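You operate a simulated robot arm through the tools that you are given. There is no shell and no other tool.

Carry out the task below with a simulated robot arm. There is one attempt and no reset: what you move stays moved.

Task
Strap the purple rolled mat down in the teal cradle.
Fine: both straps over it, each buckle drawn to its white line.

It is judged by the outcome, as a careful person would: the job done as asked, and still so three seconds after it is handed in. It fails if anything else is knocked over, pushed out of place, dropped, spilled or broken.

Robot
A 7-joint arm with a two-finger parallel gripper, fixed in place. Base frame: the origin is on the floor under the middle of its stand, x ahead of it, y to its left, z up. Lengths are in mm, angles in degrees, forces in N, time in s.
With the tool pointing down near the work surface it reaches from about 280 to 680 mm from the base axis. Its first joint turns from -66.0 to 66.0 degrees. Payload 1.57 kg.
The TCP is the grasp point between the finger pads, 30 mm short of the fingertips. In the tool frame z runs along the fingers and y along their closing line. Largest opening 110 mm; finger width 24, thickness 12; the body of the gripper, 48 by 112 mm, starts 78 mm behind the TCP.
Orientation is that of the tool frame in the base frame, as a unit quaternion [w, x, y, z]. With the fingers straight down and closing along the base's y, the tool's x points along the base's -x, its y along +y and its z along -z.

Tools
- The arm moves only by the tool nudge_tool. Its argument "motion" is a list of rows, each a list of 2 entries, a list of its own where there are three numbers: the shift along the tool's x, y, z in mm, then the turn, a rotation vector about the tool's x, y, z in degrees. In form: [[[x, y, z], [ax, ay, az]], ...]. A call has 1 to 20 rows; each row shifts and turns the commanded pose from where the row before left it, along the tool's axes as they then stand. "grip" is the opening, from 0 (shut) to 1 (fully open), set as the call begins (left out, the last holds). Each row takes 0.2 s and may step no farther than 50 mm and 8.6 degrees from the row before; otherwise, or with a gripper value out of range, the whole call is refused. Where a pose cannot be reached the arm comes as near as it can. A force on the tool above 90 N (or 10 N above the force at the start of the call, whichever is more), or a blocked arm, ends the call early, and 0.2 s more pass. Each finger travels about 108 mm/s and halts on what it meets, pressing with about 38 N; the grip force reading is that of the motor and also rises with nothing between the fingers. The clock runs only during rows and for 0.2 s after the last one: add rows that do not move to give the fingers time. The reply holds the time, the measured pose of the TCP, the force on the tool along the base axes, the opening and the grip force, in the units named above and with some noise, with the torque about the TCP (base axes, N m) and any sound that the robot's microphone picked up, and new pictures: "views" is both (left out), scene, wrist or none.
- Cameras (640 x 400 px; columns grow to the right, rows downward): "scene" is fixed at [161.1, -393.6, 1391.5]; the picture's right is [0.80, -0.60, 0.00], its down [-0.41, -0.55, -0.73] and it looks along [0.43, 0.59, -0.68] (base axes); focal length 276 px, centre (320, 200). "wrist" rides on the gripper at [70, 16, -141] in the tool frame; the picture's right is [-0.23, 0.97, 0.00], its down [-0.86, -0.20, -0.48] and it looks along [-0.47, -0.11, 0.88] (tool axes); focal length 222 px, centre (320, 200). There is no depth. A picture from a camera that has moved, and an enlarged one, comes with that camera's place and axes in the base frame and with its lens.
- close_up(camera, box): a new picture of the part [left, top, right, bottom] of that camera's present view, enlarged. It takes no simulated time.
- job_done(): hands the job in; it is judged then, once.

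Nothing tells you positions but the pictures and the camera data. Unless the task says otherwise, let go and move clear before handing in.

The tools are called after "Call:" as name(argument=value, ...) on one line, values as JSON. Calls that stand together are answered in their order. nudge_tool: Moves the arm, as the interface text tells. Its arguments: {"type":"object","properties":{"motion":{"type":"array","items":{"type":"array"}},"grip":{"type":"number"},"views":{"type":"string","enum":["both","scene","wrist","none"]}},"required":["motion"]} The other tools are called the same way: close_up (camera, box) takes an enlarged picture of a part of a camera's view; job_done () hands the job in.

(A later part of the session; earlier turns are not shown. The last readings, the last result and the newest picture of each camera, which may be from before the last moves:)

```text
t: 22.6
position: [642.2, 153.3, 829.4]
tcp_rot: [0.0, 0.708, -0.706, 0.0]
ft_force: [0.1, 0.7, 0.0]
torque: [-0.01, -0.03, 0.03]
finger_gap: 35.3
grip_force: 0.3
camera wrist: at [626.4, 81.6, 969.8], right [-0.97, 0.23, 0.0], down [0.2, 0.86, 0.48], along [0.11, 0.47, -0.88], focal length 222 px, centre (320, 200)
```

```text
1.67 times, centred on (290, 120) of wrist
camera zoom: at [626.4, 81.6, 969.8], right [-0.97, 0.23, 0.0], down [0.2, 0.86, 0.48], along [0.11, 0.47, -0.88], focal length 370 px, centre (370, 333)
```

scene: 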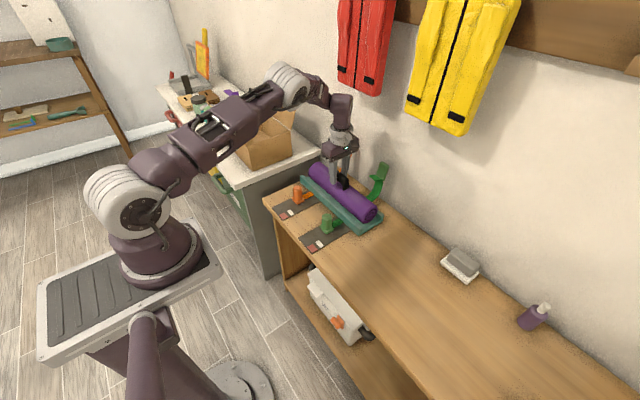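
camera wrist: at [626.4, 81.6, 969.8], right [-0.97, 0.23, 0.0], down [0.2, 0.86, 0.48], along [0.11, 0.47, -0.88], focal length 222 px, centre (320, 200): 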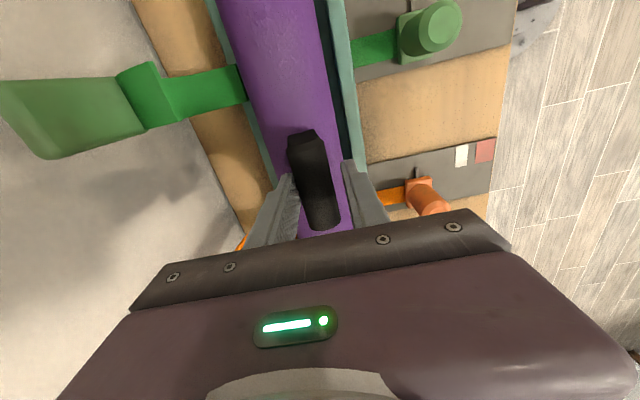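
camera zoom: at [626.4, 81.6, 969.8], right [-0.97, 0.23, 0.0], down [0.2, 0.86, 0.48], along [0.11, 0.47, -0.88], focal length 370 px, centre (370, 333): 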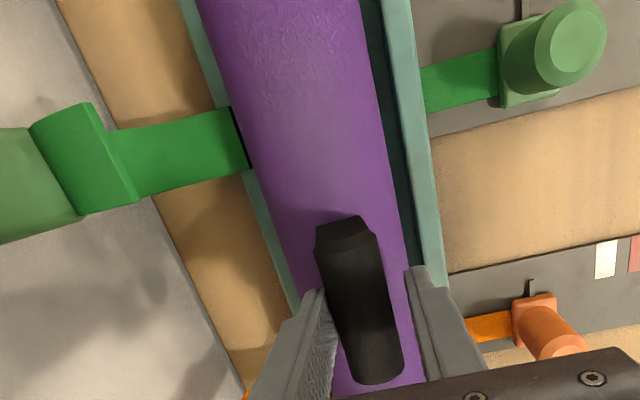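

The handle is nearly upright now, but the mat has rolled to about x≈655. I'll push a little further to finish uprighting, then grip and shift it back to centre.

Call:
nudge_tool(motion=[[[0, -4, 0], [0, 0, 0]], [[0, -4, 0], [0, 0, 0]], [[0, 0, 0], [0, 0, 0]]])

Call:
close_up(camera="scene", box=[310, 150, 400, 240])

Call:
close_up(camera="wrist", box=[170, 0, 410, 240])

```text
t: 23.4
position: [651.0, 152.7, 829.3]
tcp_rot: [0.001, 0.708, -0.706, 0.0]
ft_force: [0.1, 1.1, 0.1]
torque: [0.01, 0.0, 0.03]
finger_gap: 35.5
grip_force: 0.0
camera wrist: at [634.3, 81.3, 969.7], right [-0.97, 0.23, 0.0], down [0.2, 0.86, 0.48], along [0.11, 0.47, -0.88], focal length 222 px, centre (320, 200)
```

scene: 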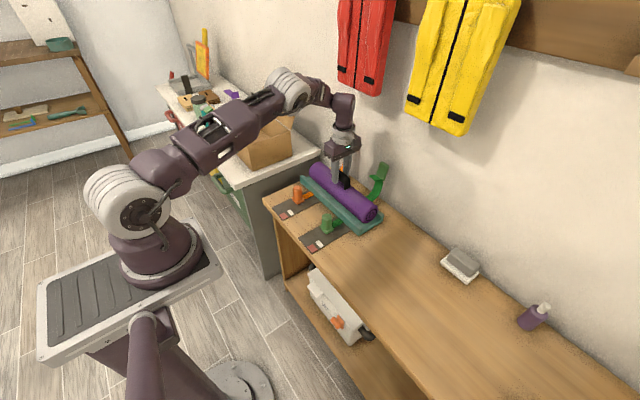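
wrist: 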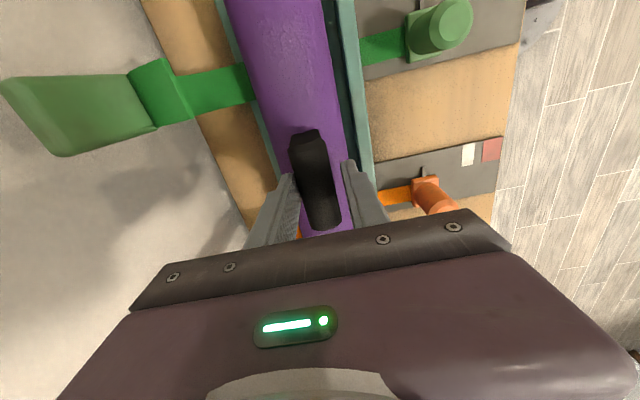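

```text
4.44 times, centred on (355, 195) of scene
camera zoom: at [161.1, -393.6, 1391.5], right [0.8, -0.6, 0.0], down [-0.41, -0.55, -0.73], along [0.43, 0.59, -0.68], focal length 1225 px, centre (164, 222)
```

zoom: 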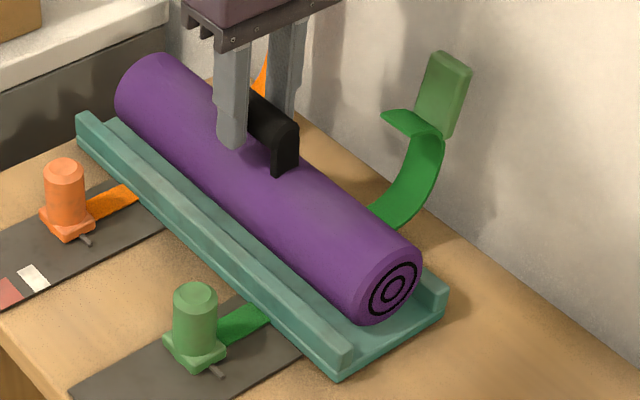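

```text
1.67 times, centred on (290, 120) of wrist
camera zoom: at [634.3, 81.3, 969.7], right [-0.97, 0.23, 0.0], down [0.2, 0.86, 0.48], along [0.11, 0.47, -0.88], focal length 370 px, centre (370, 333)
```

zoom: 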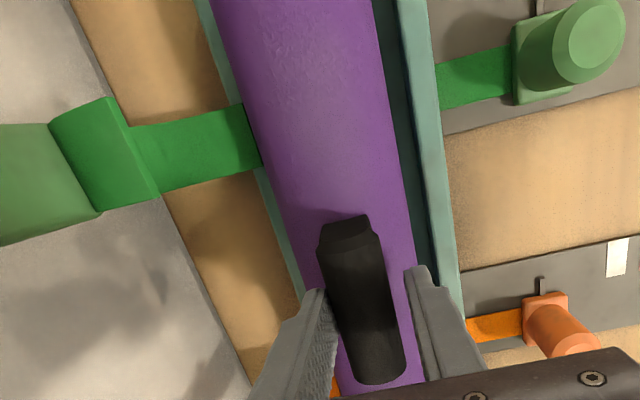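

The handle is upright. I'll lower slightly, re-grip the bar, lift a hair and shift the mat back ~9 mm to the cradle centre.

Call:
nudge_tool(motion=[[[0, 0, 6], [0, 0, 0]], [[0, 0, 0], [0, 0, 0]]], views="none")

Call:
nudge_tool(motion=[[[0, 0, 0], [0, 0, 0]], [[0, 0, 0], [0, 0, 0]], [[0, 0, 0], [0, 0, 0]]], grip=0, views="none")

Call:
nudge_tool(motion=[[[0, 0, -3], [0, 0, 0]], [[0, 3, 0], [0, 0, 0]], [[0, 3, 0], [0, 0, 0]], [[0, 3, 0], [0, 0, 0]], [[0, 0, 0], [0, 0, 0]]])

Call:
close_up(camera="scene", box=[310, 150, 400, 240])

Call:
close_up(camera="wrist", box=[170, 0, 410, 240])

```text
t: 24.0
position: [649.6, 152.9, 823.3]
tcp_rot: [0.0, 0.708, -0.706, 0.0]
ft_force: [0.0, 0.4, 0.0]
torque: [-0.03, -0.04, -0.02]
finger_gap: 35.4
grip_force: 0.6
```

```text
t: 24.8
position: [649.1, 153.2, 823.1]
tcp_rot: [0.0, -0.707, 0.707, -0.001]
ft_force: [-1.6, -0.1, 5.9]
torque: [0.29, 0.14, 0.48]
finger_gap: 26.3
grip_force: 37.6
```

```text
t: 26.0
position: [639.4, 152.4, 827.5]
tcp_rot: [0.001, 0.707, -0.707, 0.0]
ft_force: [0.1, -0.1, -2.9]
torque: [0.0, 0.06, 0.01]
finger_gap: 26.0
grip_force: 37.1
camera wrist: at [624.1, 80.5, 967.5], right [-0.97, 0.23, 0.0], down [0.2, 0.86, 0.48], along [0.11, 0.47, -0.88], focal length 222 px, centre (320, 200)
```

scene: 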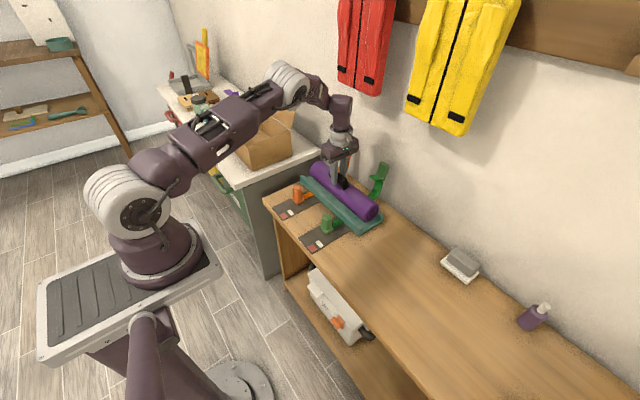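
wrist: 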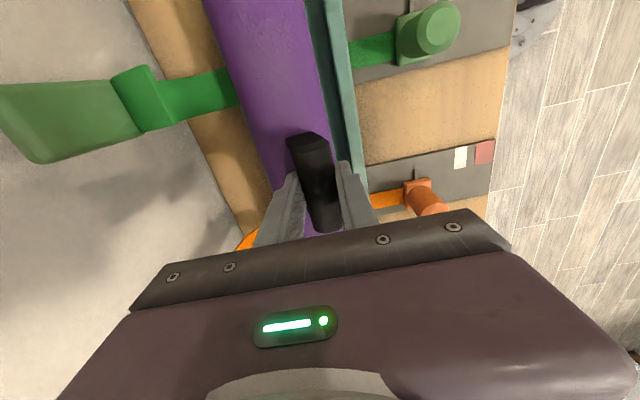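

```text
4.44 times, centred on (355, 195) of scene
camera zoom: at [161.2, -393.6, 1391.5], right [0.8, -0.6, 0.0], down [-0.41, -0.55, -0.73], along [0.43, 0.59, -0.68], focal length 1225 px, centre (164, 222)
```

zoom: 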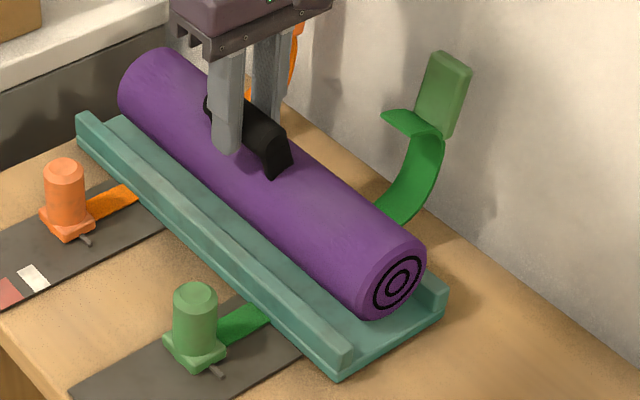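

```text
1.67 times, centred on (290, 120) of wrist
camera zoom: at [624.1, 80.5, 967.5], right [-0.97, 0.23, 0.0], down [0.2, 0.86, 0.48], along [0.11, 0.47, -0.88], focal length 370 px, centre (370, 333)
```

zoom: 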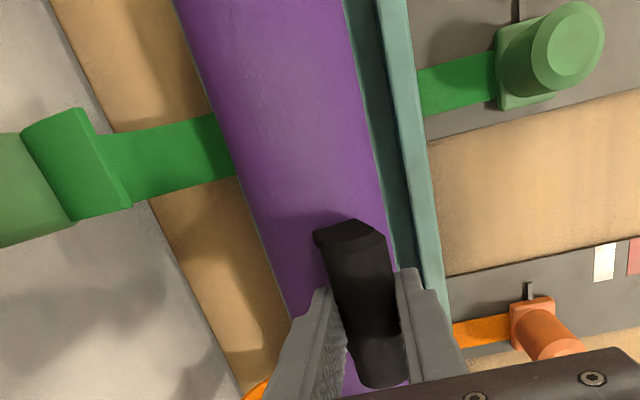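

When gripped, the faceted bar snaps the mat to a ~22° tilt, so I'll set it down with its axis near the near rail (TCP x≈614), then roll it upright with loose fingers so it ends centred.

Call:
nudge_tool(motion=[[[0, 4, -4], [0, 0, 0]], [[0, 6, -1], [0, 0, 0]], [[0, 6, 0], [0, 0, 0]], [[0, 5, 0], [0, 0, 0]], [[0, 4, 0], [0, 0, 0]], [[0, 0, 0], [0, 0, 0]], [[0, 0, 0], [0, 0, 0]]])

Call:
close_up(camera="scene", box=[310, 150, 400, 240])

Call:
close_up(camera="wrist", box=[170, 0, 410, 240])

```text
t: 27.6
position: [614.5, 151.0, 831.4]
tcp_rot: [0.001, 0.708, -0.706, 0.0]
ft_force: [0.5, 0.4, -2.2]
torque: [-0.01, 0.12, 0.01]
finger_gap: 25.8
grip_force: 36.9
camera wrist: at [599.3, 80.3, 972.7], right [-0.97, 0.23, 0.0], down [0.2, 0.86, 0.48], along [0.11, 0.47, -0.88], focal length 222 px, centre (320, 200)
```

scene: 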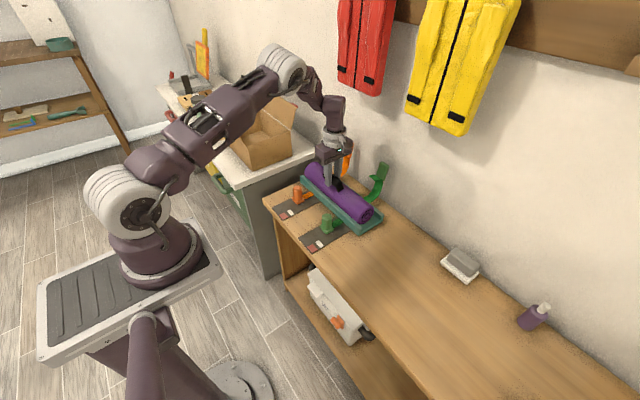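
wrist: 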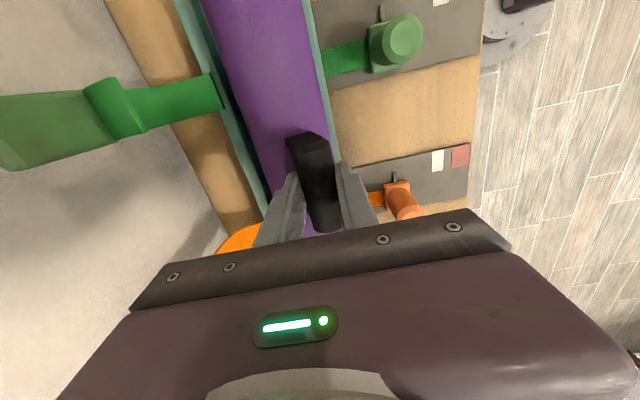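

```text
4.44 times, centred on (355, 195) of scene
camera zoom: at [161.2, -393.6, 1391.5], right [0.8, -0.6, 0.0], down [-0.41, -0.55, -0.73], along [0.43, 0.59, -0.68], focal length 1225 px, centre (164, 222)
```

zoom: 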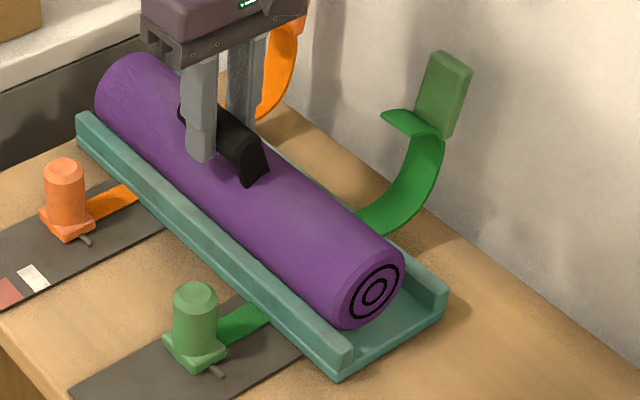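

```text
1.67 times, centred on (290, 120) of wrist
camera zoom: at [599.3, 80.3, 972.7], right [-0.97, 0.23, 0.0], down [0.2, 0.86, 0.48], along [0.11, 0.47, -0.88], focal length 370 px, centre (370, 333)
```

zoom: 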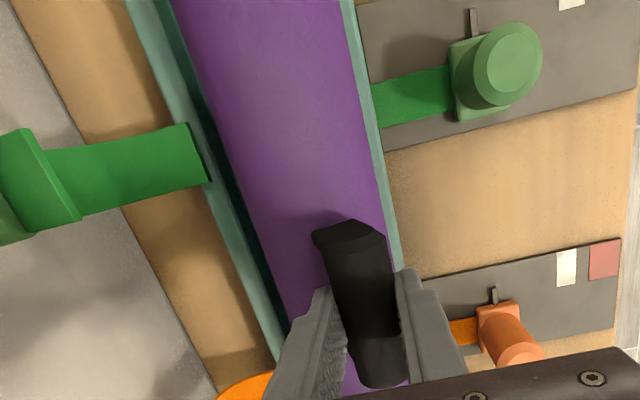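

Call:
nudge_tool(motion=[[[0, 0, 1.5], [0, 0, 0]], [[0, 0, 1], [0, 0, 0]], [[0, 0, 0], [0, 0, 0]]], views="none")

```text
t: 28.4
position: [617.0, 151.9, 830.1]
tcp_rot: [0.0, 0.708, -0.707, 0.0]
ft_force: [0.2, -0.5, -2.9]
torque: [-0.03, 0.02, 0.01]
finger_gap: 25.6
grip_force: 37.3
```

Call:
nudge_tool(motion=[[[0, 0, 1.5], [0, 0, 0]], [[0, 0, 1], [0, 0, 0]], [[0, 0, 0], [0, 0, 0]]], views="none")

```text
t: 29.2
position: [615.3, 150.8, 827.5]
tcp_rot: [-0.001, -0.707, 0.707, 0.0]
ft_force: [0.2, 0.5, -1.8]
torque: [0.08, 0.03, -0.03]
finger_gap: 25.5
grip_force: 36.9
```

Call:
nudge_tool(motion=[[[0, 0, 1], [0, 0, 0]], [[0, 0, 1], [0, 0, 0]], [[0, 0, 0], [0, 0, 0]]], views="none")

```text
t: 30.0
position: [615.0, 150.9, 823.7]
tcp_rot: [0.0, 0.707, -0.707, 0.001]
ft_force: [1.7, -0.2, -1.5]
torque: [-0.04, -0.11, -0.06]
finger_gap: 25.5
grip_force: 36.6
```

Call:
nudge_tool(motion=[[[0, 0, 1], [0, 0, 0]], [[0, 0, 0], [0, 0, 0]]])

Call:
close_up(camera="scene", box=[310, 150, 400, 240])

Call:
close_up(camera="wrist", box=[170, 0, 410, 240])

```text
t: 30.6
position: [615.2, 151.1, 824.5]
tcp_rot: [0.0, -0.707, 0.707, 0.0]
ft_force: [2.0, -0.7, -1.2]
torque: [-0.03, -0.08, -0.04]
finger_gap: 25.3
grip_force: 36.8
camera wrist: at [599.3, 80.0, 964.6], right [-0.97, 0.23, 0.0], down [0.2, 0.86, 0.48], along [0.11, 0.47, -0.88], focal length 222 px, centre (320, 200)
```

scene: 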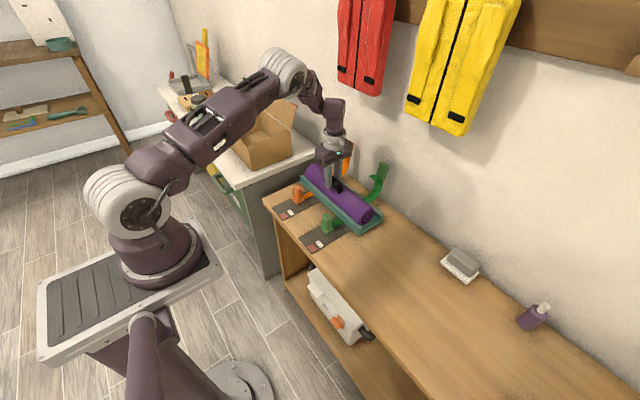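
wrist: 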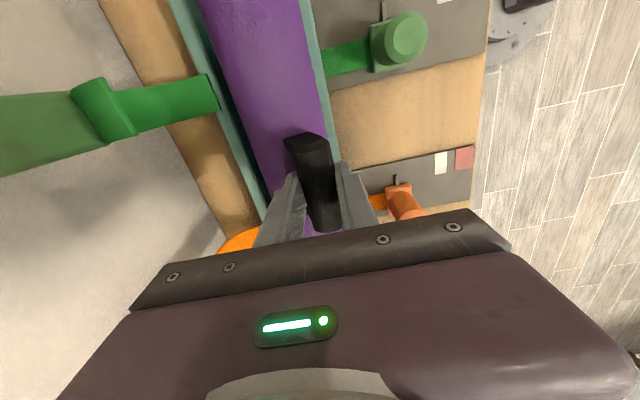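

```text
4.44 times, centred on (355, 195) of scene
camera zoom: at [161.2, -393.6, 1391.5], right [0.8, -0.6, 0.0], down [-0.41, -0.55, -0.73], along [0.43, 0.59, -0.68], focal length 1225 px, centre (164, 222)
```

zoom: 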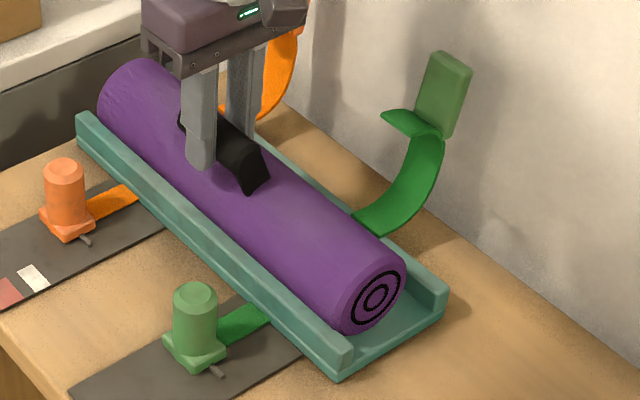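

```text
1.67 times, centred on (290, 120) of wrist
camera zoom: at [599.3, 80.0, 964.6], right [-0.97, 0.23, 0.0], down [0.2, 0.86, 0.48], along [0.11, 0.47, -0.88], focal length 370 px, centre (370, 333)
```

zoom: 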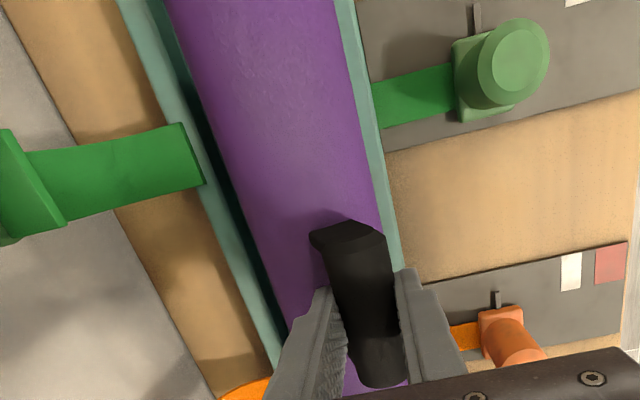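

Call:
nudge_tool(motion=[[[0, 0, 1.5], [0, 0, 0]], [[0, 0, 0], [0, 0, 0]]], views="none")

Call:
nudge_tool(motion=[[[0, 0, 0], [0, 0, 0]], [[0, 0, 0], [0, 0, 0]], [[0, 0, 0], [0, 0, 0]]], grip=0.34)

Call:
close_up(camera="scene", box=[310, 150, 400, 240])

Call:
close_up(camera="wrist", box=[170, 0, 410, 240])

```text
t: 31.2
position: [615.1, 152.0, 822.3]
tcp_rot: [0.0, 0.707, -0.707, 0.0]
ft_force: [-9.2, -2.0, 22.5]
torque: [-0.02, 0.45, 0.03]
finger_gap: 25.3
grip_force: 36.7
```

```text
t: 32.0
position: [614.8, 151.7, 822.4]
tcp_rot: [0.0, -0.707, 0.707, 0.0]
ft_force: [0.3, -0.3, 0.5]
torque: [-0.02, -0.01, -0.02]
finger_gap: 37.5
grip_force: 0.1
camera wrist: at [600.0, 80.3, 962.9], right [-0.97, 0.23, 0.0], down [0.2, 0.86, 0.48], along [0.11, 0.47, -0.88], focal length 222 px, centre (320, 200)
```

scene: 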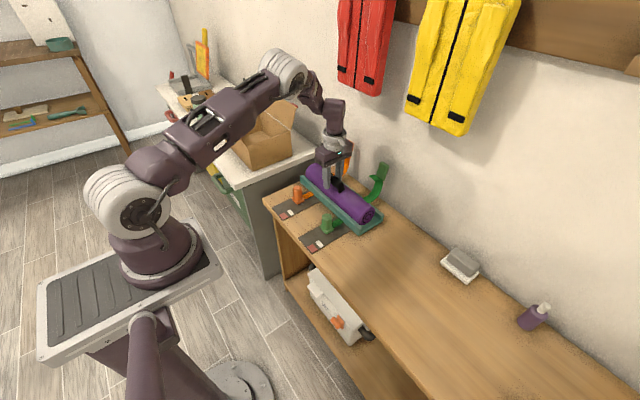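
wrist: 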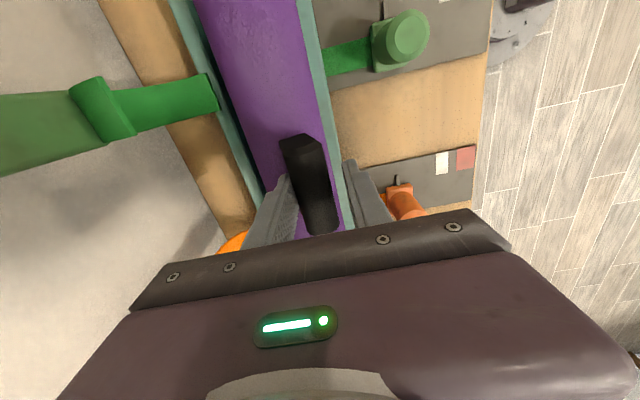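

```text
4.44 times, centred on (355, 195) of scene
camera zoom: at [161.1, -393.6, 1391.5], right [0.8, -0.6, 0.0], down [-0.41, -0.55, -0.73], along [0.43, 0.59, -0.68], focal length 1225 px, centre (164, 222)
```

zoom: 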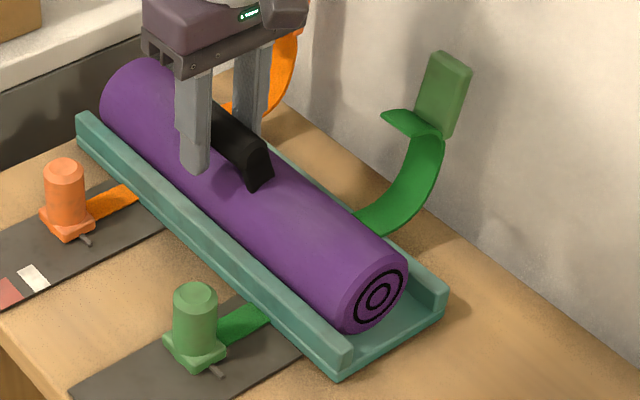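

```text
1.67 times, centred on (290, 120) of wrist
camera zoom: at [600.0, 80.3, 962.9], right [-0.97, 0.23, 0.0], down [0.2, 0.86, 0.48], along [0.11, 0.47, -0.88], focal length 370 px, centre (370, 333)
```

zoom: 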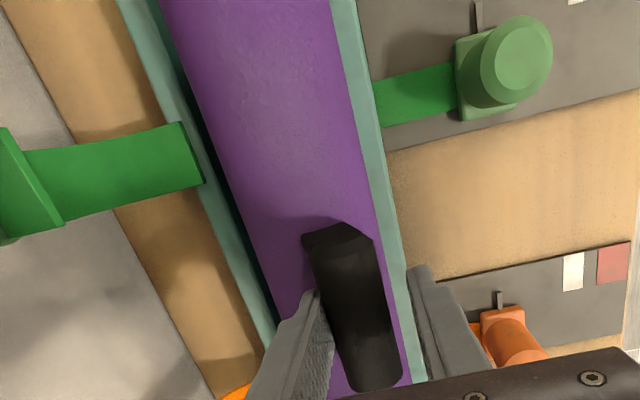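

The mat rests on the floor near the near rail. I'll now push the bar toward +x with the loose fingers to roll it upright and centred.

Call:
nudge_tool(motion=[[[0, -4, 0], [0, 0, 0]], [[0, -4, 0], [0, 0, 0]], [[0, -4, 0], [0, 0, 0]], [[0, -4, -1], [0, 0, 0]], [[0, -4, -1], [0, 0, 0]], [[0, -4, -1], [0, 0, 0]], [[0, -4, 0], [0, 0, 0]], [[0, -3, 0], [0, 0, 0]], [[0, 0, 0], [0, 0, 0]]])

Call:
close_up(camera="scene", box=[310, 150, 400, 240])

Call:
close_up(camera="wrist", box=[170, 0, 410, 240])

```text
t: 34.0
position: [646.2, 150.3, 825.1]
tcp_rot: [-0.001, -0.707, 0.708, 0.0]
ft_force: [0.8, 0.4, 0.4]
torque: [-0.04, -0.02, 0.0]
finger_gap: 37.5
grip_force: 0.3
camera wrist: at [631.2, 80.1, 965.2], right [-0.97, 0.23, 0.0], down [0.2, 0.86, 0.48], along [0.11, 0.47, -0.88], focal length 222 px, centre (320, 200)
```

scene: 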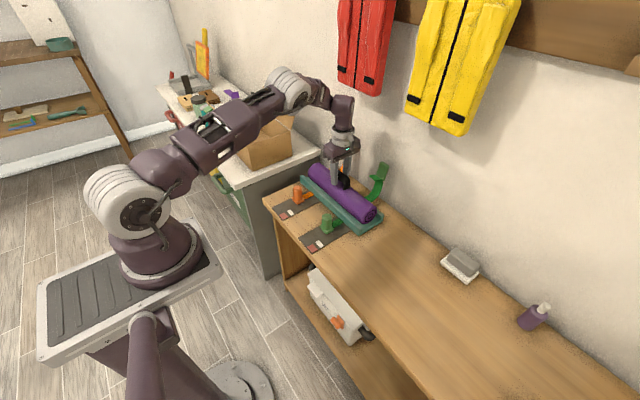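
wrist: 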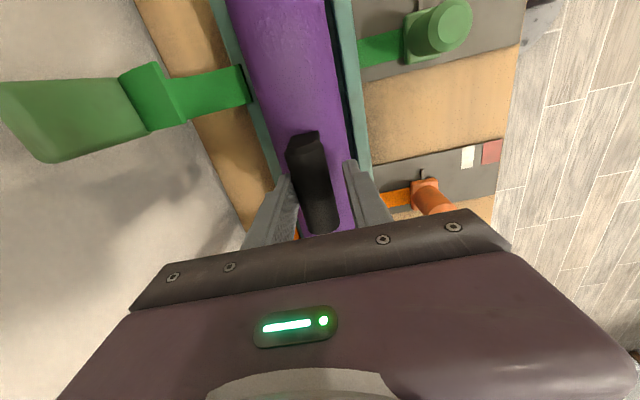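

```text
4.44 times, centred on (355, 195) of scene
camera zoom: at [161.1, -393.6, 1391.5], right [0.8, -0.6, 0.0], down [-0.41, -0.55, -0.73], along [0.43, 0.59, -0.68], focal length 1225 px, centre (164, 222)
```

zoom: 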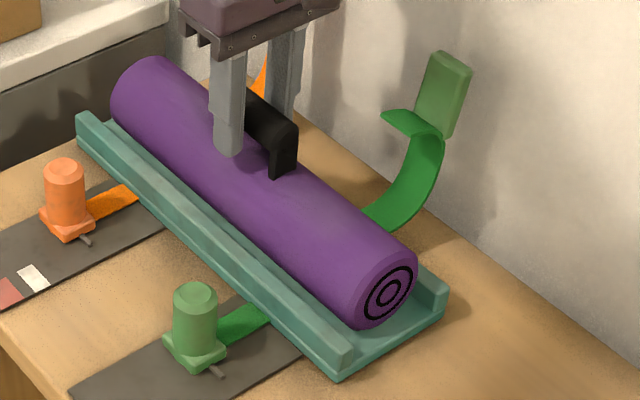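

```text
1.67 times, centred on (290, 120) of wrist
camera zoom: at [631.2, 80.1, 965.2], right [-0.97, 0.23, 0.0], down [0.2, 0.86, 0.48], along [0.11, 0.47, -0.88], focal length 370 px, centre (370, 333)
```

zoom: 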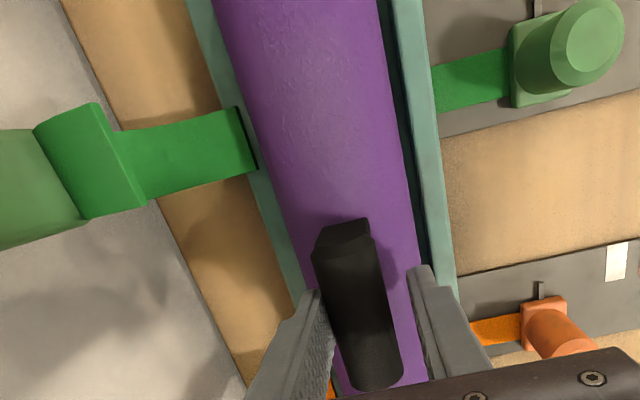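

The mat is upright and nearly centred. I'll open wider and lift straight clear.

Call:
nudge_tool(motion=[[[0, 0, 0], [0, 0, 0]], [[0, 0, 0], [0, 0, 0]], [[0, 0, -15], [0, 0, 0]], [[0, 0, -30], [0, 0, 0]], [[0, 0, -40], [0, 0, 0]], [[0, 0, -45], [0, 0, 0]], [[0, 0, 0], [0, 0, 0]]], grip=0.5)

Call:
close_up(camera="scene", box=[310, 150, 400, 240])

Call:
close_up(camera="wrist", box=[120, 0, 440, 240])

```text
t: 35.6
position: [647.8, 152.4, 953.6]
tcp_rot: [0.0, 0.708, -0.706, 0.0]
ft_force: [1.3, -0.1, 0.6]
torque: [-0.04, -0.02, -0.04]
finger_gap: 55.1
grip_force: 0.0
camera wrist: at [632.3, 80.3, 1094.2], right [-0.97, 0.23, 0.0], down [0.2, 0.86, 0.48], along [0.11, 0.47, -0.88], focal length 222 px, centre (320, 200)
```

scene: 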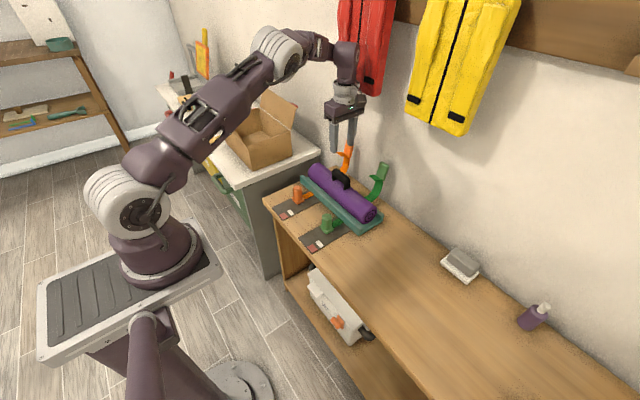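
wrist: 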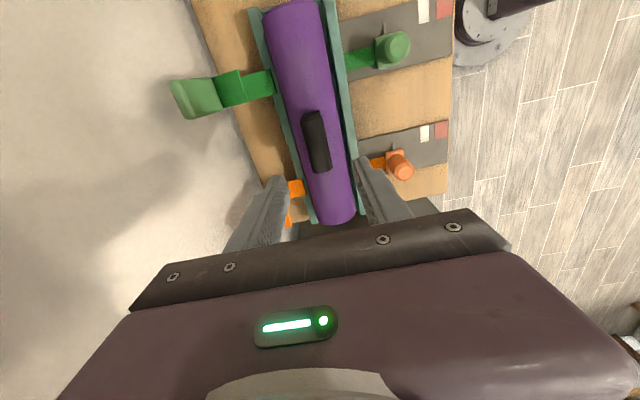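

```text
4.44 times, centred on (355, 195) of scene
camera zoom: at [161.1, -393.6, 1391.5], right [0.8, -0.6, 0.0], down [-0.41, -0.55, -0.73], along [0.43, 0.59, -0.68], focal length 1225 px, centre (164, 222)
```

zoom: 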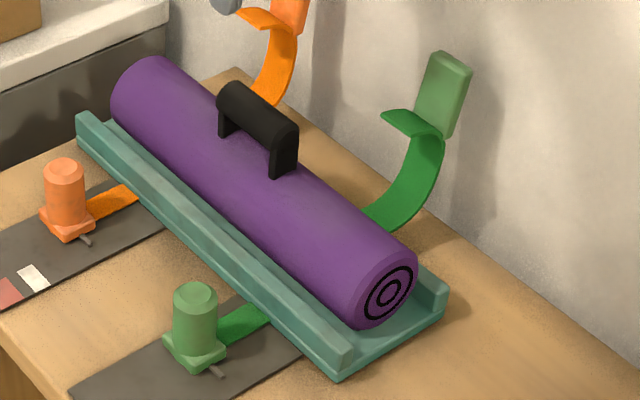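

```text
1.67 times, centred on (280, 120) of wrist
camera zoom: at [632.3, 80.3, 1094.2], right [-0.97, 0.23, 0.0], down [0.2, 0.86, 0.48], along [0.11, 0.47, -0.88], focal length 370 px, centre (387, 333)
```

zoom: 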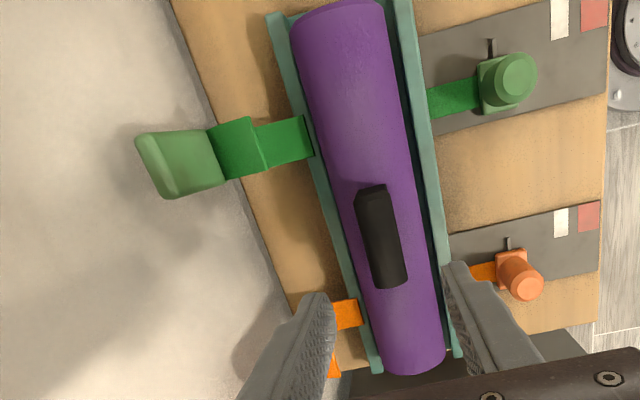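

The mat is seated upright in the cradle. Next is the green strap: I'll turn the tool back so the fingers close along y and tilt it forward 45° to reach the tab near (751, 68, 850).

Call:
nudge_tool(motion=[[[0, 10, -5], [0, 0, 8.2]], [[0, 0, 0], [0, 0, 8.2]], [[0, 0, 0], [0, 0, 8.2]], [[0, 0, 0], [0, 0, 8.2]], [[0, 0, 0], [0, 0, 8.2]], [[0, 0, 0], [0, 0, 8.2]], [[0, 0, 0], [0, 0, 8.2]], [[0, 0, 0], [0, 0, 8.2]], [[0, 0, 0], [0, 0, 8.2]], [[0, 0, 0], [0, 0, 8.2]], [[0, 0, 0], [0, 0, 8.0]], [[0, 0, 0], [0, -7.5, 0]], [[0, 0, 0], [0, -7.5, 0]], [[0, 0, 0], [0, -7.5, 0]], [[0, 0, 0], [0, -7.5, 0]], [[0, 0, 0], [0, -7.5, 0]], [[0, 0, 0], [0, -7.5, 0]], [[0, 0, 0], [0, 0, 0]]], grip=0.6)

```text
t: 39.4
position: [636.0, 153.0, 959.1]
tcp_rot: [0.383, 0.0, 0.924, 0.0]
ft_force: [0.5, 0.9, 0.4]
torque: [0.0, -0.01, 0.0]
finger_gap: 66.1
grip_force: 0.1
camera wrist: at [487.2, 166.9, 1009.0], right [0.16, 0.97, 0.16], down [0.27, -0.2, 0.94], along [0.95, -0.11, -0.29], focal length 222 px, centre (320, 200)
```

scene: 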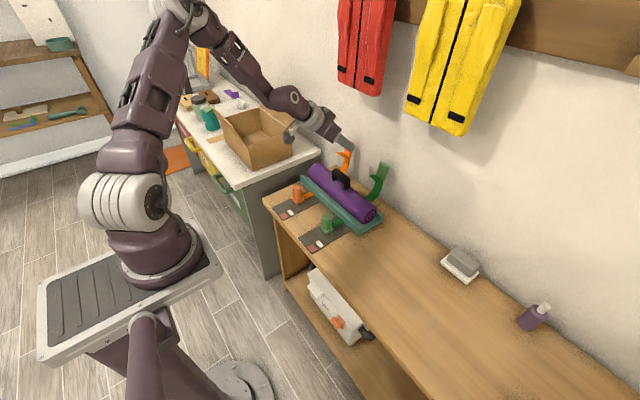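
wrist: 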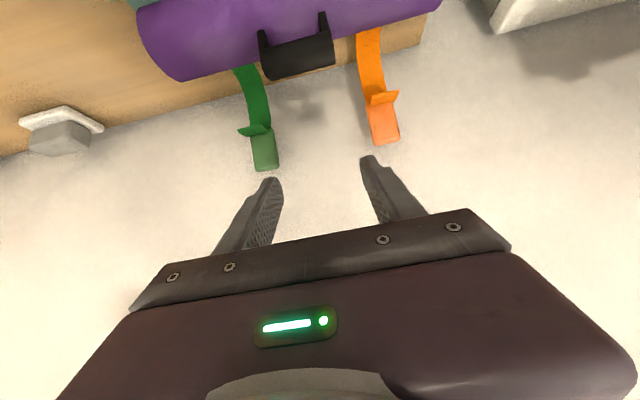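

Call:
close_up(camera="wrist", box=[200, 20, 440, 190])

Call:
close_up(camera="scene", box=[350, 150, 410, 210])

```text
2.35 times, centred on (320, 105) of wrist
camera zoom: at [487.2, 166.9, 1009.0], right [0.16, 0.97, 0.16], down [0.27, -0.2, 0.94], along [0.95, -0.11, -0.29], focal length 523 px, centre (320, 424)
```

zoom: 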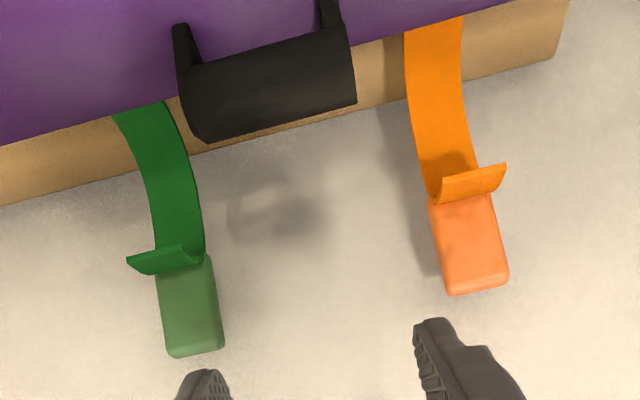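

```text
6.67 times, centred on (380, 180) of scene
camera zoom: at [161.1, -393.6, 1391.5], right [0.8, -0.6, 0.0], down [-0.41, -0.55, -0.73], along [0.43, 0.59, -0.68], focal length 1837 px, centre (-80, 333)
```

zoom: 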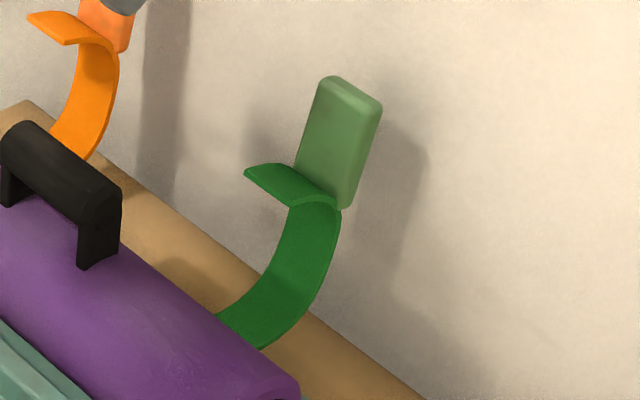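

The tab is around (755, 68, 841). I'll move in line with it, stopping short, and check the alignment in the wrist view.

Call:
nudge_tool(motion=[[[0, -40, 0], [0, 0, 0]], [[-2, -45, 20], [0, 0, 0]], [[-2, 0, 25], [0, 0, 0]], [[0, 0, 25], [0, 0, 0]], [[0, 0, 0], [0, 0, 0]], [[0, 0, 0], [0, 0, 0]]])

Call:
close_up(camera="wrist", box=[220, 60, 420, 210])

Call:
close_up(camera="scene", box=[340, 130, 420, 210])

```text
t: 40.8
position: [686.9, 65.7, 913.0]
tcp_rot: [0.383, 0.0, 0.924, 0.0]
ft_force: [0.5, 0.2, -0.1]
torque: [0.02, -0.04, 0.01]
finger_gap: 65.9
grip_force: 0.0
camera wrist: at [537.8, 80.6, 963.3], right [0.16, 0.97, 0.16], down [0.27, -0.2, 0.94], along [0.95, -0.11, -0.29], focal length 222 px, centre (320, 200)
```

scene: 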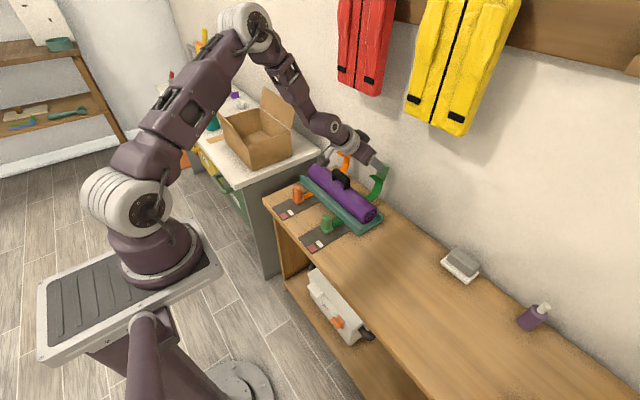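
wrist: 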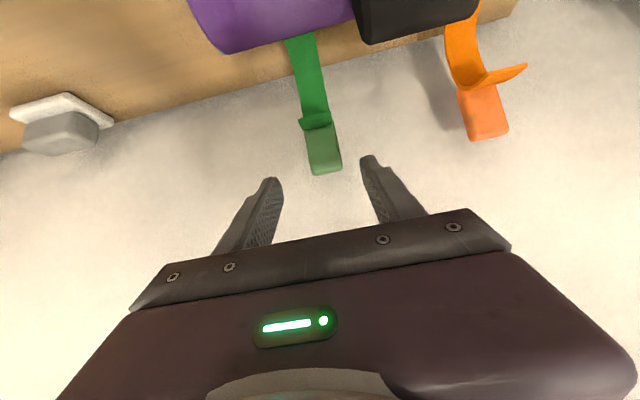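

```text
2.67 times, centred on (320, 135) of wrist
camera zoom: at [537.8, 80.6, 963.3], right [0.16, 0.97, 0.16], down [0.27, -0.2, 0.94], along [0.95, -0.11, -0.29], focal length 592 px, centre (320, 373)
```

zoom: 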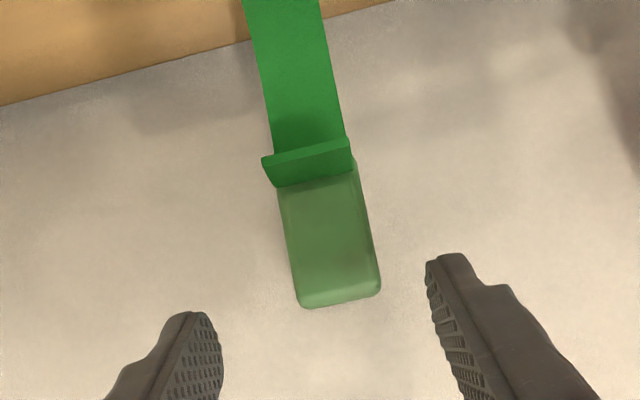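

```text
5.00 times, centred on (380, 170) of scene
camera zoom: at [161.1, -393.6, 1391.5], right [0.8, -0.6, 0.0], down [-0.41, -0.55, -0.73], along [0.43, 0.59, -0.68], focal length 1378 px, centre (20, 350)
```

zoom: 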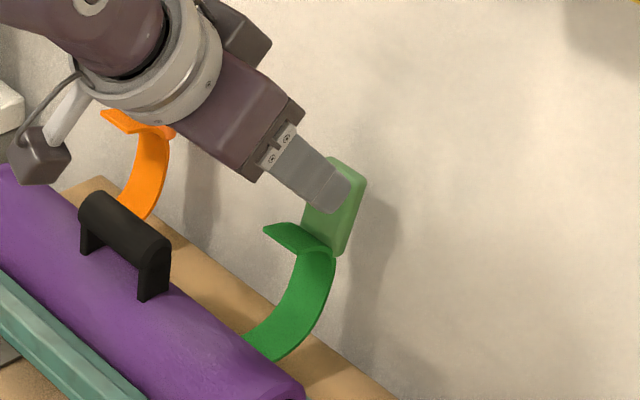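

The tab is centred between the fingers, about 33 mm wide. I'll advance along the tool axis most of the way and look again before closing.

Call:
nudge_tool(motion=[[[0, 2, 20], [0, 0, 0]], [[0, 0, 20], [0, 0, 0]], [[0, 0, 15], [0, 0, 0]], [[0, 0, 0], [0, 0, 0]]])

Call:
close_up(camera="wrist", box=[220, 80, 420, 230])

Call:
close_up(camera="scene", box=[340, 130, 420, 210])

```text
t: 41.8
position: [726.9, 68.7, 874.2]
tcp_rot: [0.382, 0.0, 0.924, 0.0]
ft_force: [0.2, -0.2, 0.2]
torque: [-0.03, -0.01, -0.03]
finger_gap: 66.2
grip_force: 0.1
camera wrist: at [578.3, 82.5, 924.0], right [0.16, 0.97, 0.16], down [0.27, -0.2, 0.94], along [0.95, -0.11, -0.29], focal length 222 px, centre (320, 200)
```

scene: 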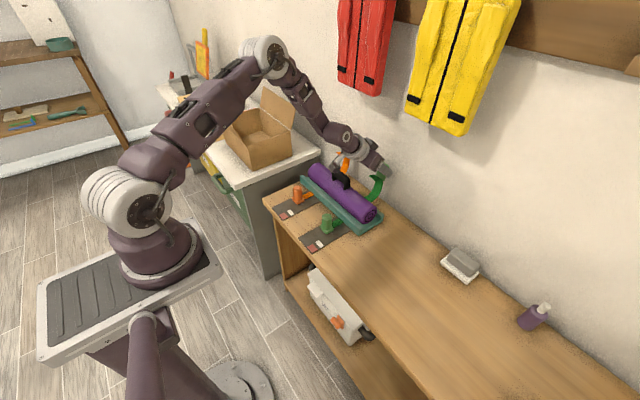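
wrist: 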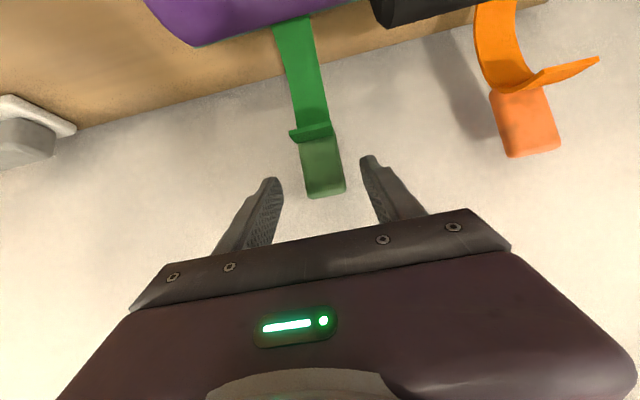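

```text
2.67 times, centred on (320, 155) of wrist
camera zoom: at [578.3, 82.5, 924.0], right [0.16, 0.97, 0.16], down [0.27, -0.2, 0.94], along [0.95, -0.11, -0.29], focal length 592 px, centre (320, 320)
```

zoom: 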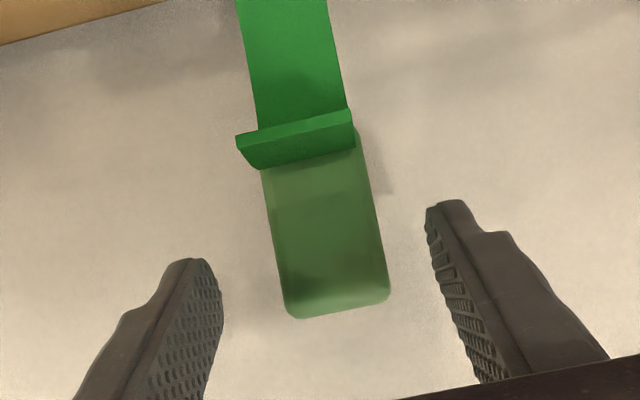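

```text
5.00 times, centred on (380, 170) of scene
camera zoom: at [161.1, -393.6, 1391.5], right [0.8, -0.6, 0.0], down [-0.41, -0.55, -0.73], along [0.43, 0.59, -0.68], focal length 1378 px, centre (20, 350)
```

zoom: 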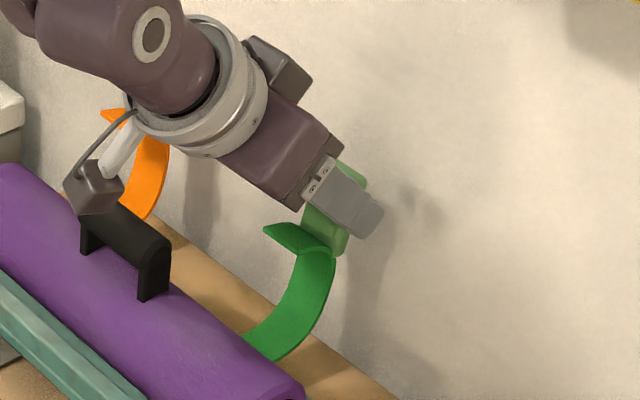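

Call:
nudge_tool(motion=[[[0, 0, 6], [0, 0, 0]], [[0, 0, 6], [0, 0, 0]], [[0, 0, 5], [0, 0, 0]], [[0, 0, 0], [0, 0, 0]]], views="wrist")

Call:
close_up(camera="wrist", box=[220, 80, 420, 230])

Call:
close_up(camera="scene", box=[350, 140, 410, 200])

```text
t: 42.8
position: [739.9, 68.9, 862.5]
tcp_rot: [0.383, 0.0, 0.924, 0.0]
ft_force: [0.5, -1.3, 0.1]
torque: [-0.02, -0.02, 0.02]
finger_gap: 66.2
grip_force: 0.0
camera wrist: at [591.0, 82.9, 912.9], right [0.16, 0.97, 0.16], down [0.27, -0.2, 0.94], along [0.95, -0.11, -0.29], focal length 222 px, centre (320, 200)
```

wrist: 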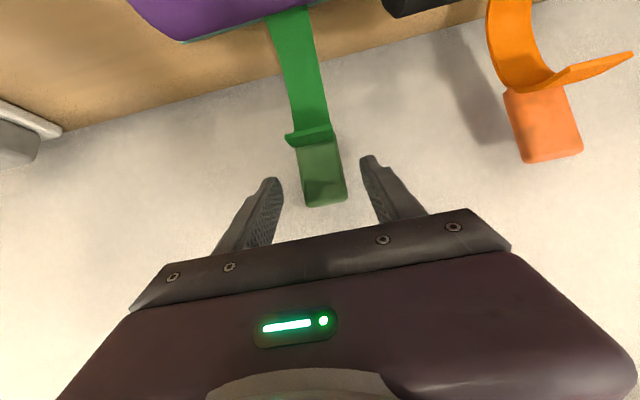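

```text
2.67 times, centred on (320, 155) of wrist
camera zoom: at [591.0, 82.9, 912.9], right [0.16, 0.97, 0.16], down [0.27, -0.2, 0.94], along [0.95, -0.11, -0.29], focal length 592 px, centre (320, 320)
```

zoom: 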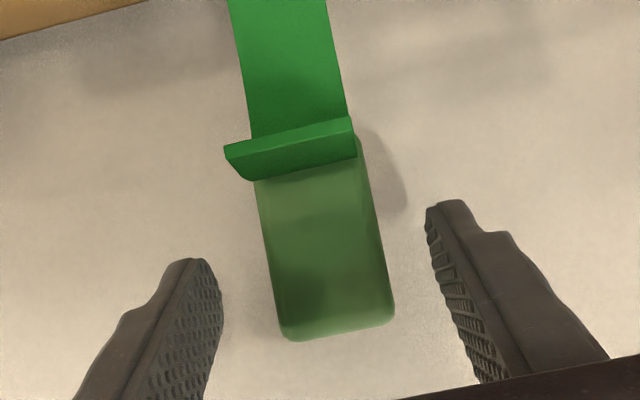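

```text
6.67 times, centred on (380, 170) of scene
camera zoom: at [161.1, -393.6, 1391.5], right [0.8, -0.6, 0.0], down [-0.41, -0.55, -0.73], along [0.43, 0.59, -0.68], focal length 1837 px, centre (-80, 400)
```

zoom: 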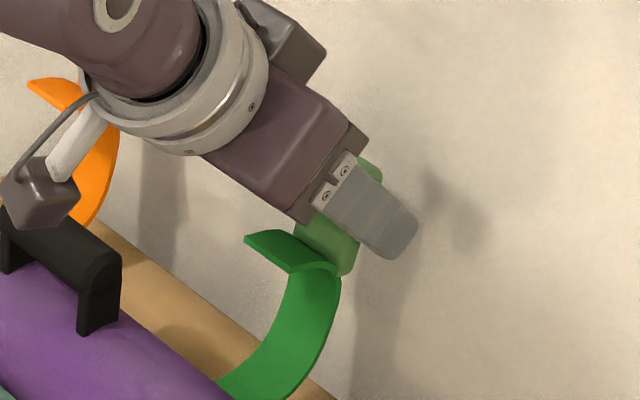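

Call:
nudge_tool(motion=[[[0, 0, 2], [0, 0, 0]], [[0, 0, 0], [0, 0, 0]]], views="none")

Call:
nudge_tool(motion=[[[0, 0, 0], [0, 0, 0]], [[0, 0, 0], [0, 0, 0]], [[0, 0, 0], [0, 0, 0]]], grip=0)

Call:
close_up(camera="wrist", box=[220, 80, 420, 230])

Call:
close_up(camera="scene", box=[350, 140, 410, 200])

```text
t: 43.4
position: [742.3, 68.4, 860.8]
tcp_rot: [0.382, 0.0, 0.924, 0.0]
ft_force: [-0.2, 0.0, 0.4]
torque: [0.0, 0.0, 0.0]
finger_gap: 66.0
grip_force: 0.1
```

```text
t: 44.2
position: [741.6, 69.8, 861.3]
tcp_rot: [0.384, -0.001, 0.923, 0.001]
ft_force: [-0.6, 11.0, -1.7]
torque: [0.19, -0.02, 0.21]
finger_gap: 35.4
grip_force: 42.6
camera wrist: at [592.6, 84.2, 910.8], right [0.16, 0.97, 0.16], down [0.27, -0.2, 0.94], along [0.95, -0.11, -0.29], focal length 222 px, centre (320, 200)
```

scene: 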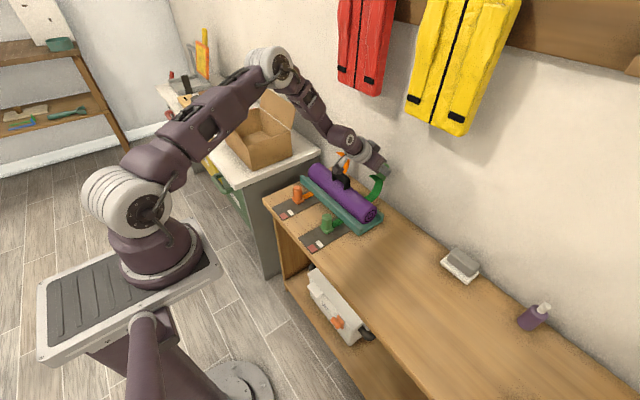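
wrist: 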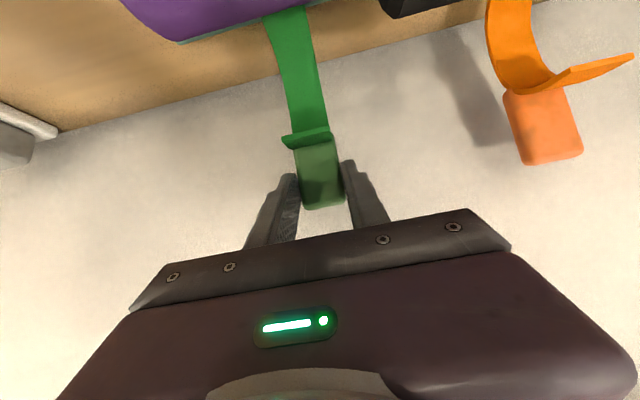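

```text
2.67 times, centred on (320, 155) of wrist
camera zoom: at [592.6, 84.2, 910.8], right [0.16, 0.97, 0.16], down [0.27, -0.2, 0.94], along [0.95, -0.11, -0.29], focal length 592 px, centre (320, 320)
```

zoom: 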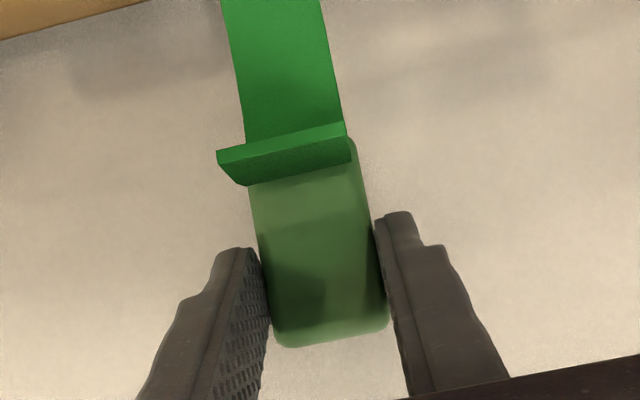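

```text
6.67 times, centred on (380, 170) of scene
camera zoom: at [161.2, -393.3, 1391.6], right [0.8, -0.6, 0.0], down [-0.41, -0.55, -0.73], along [0.43, 0.59, -0.68], focal length 1837 px, centre (-80, 400)
```

zoom: 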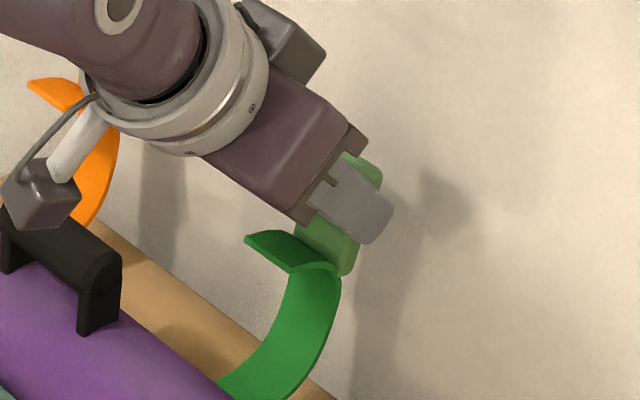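

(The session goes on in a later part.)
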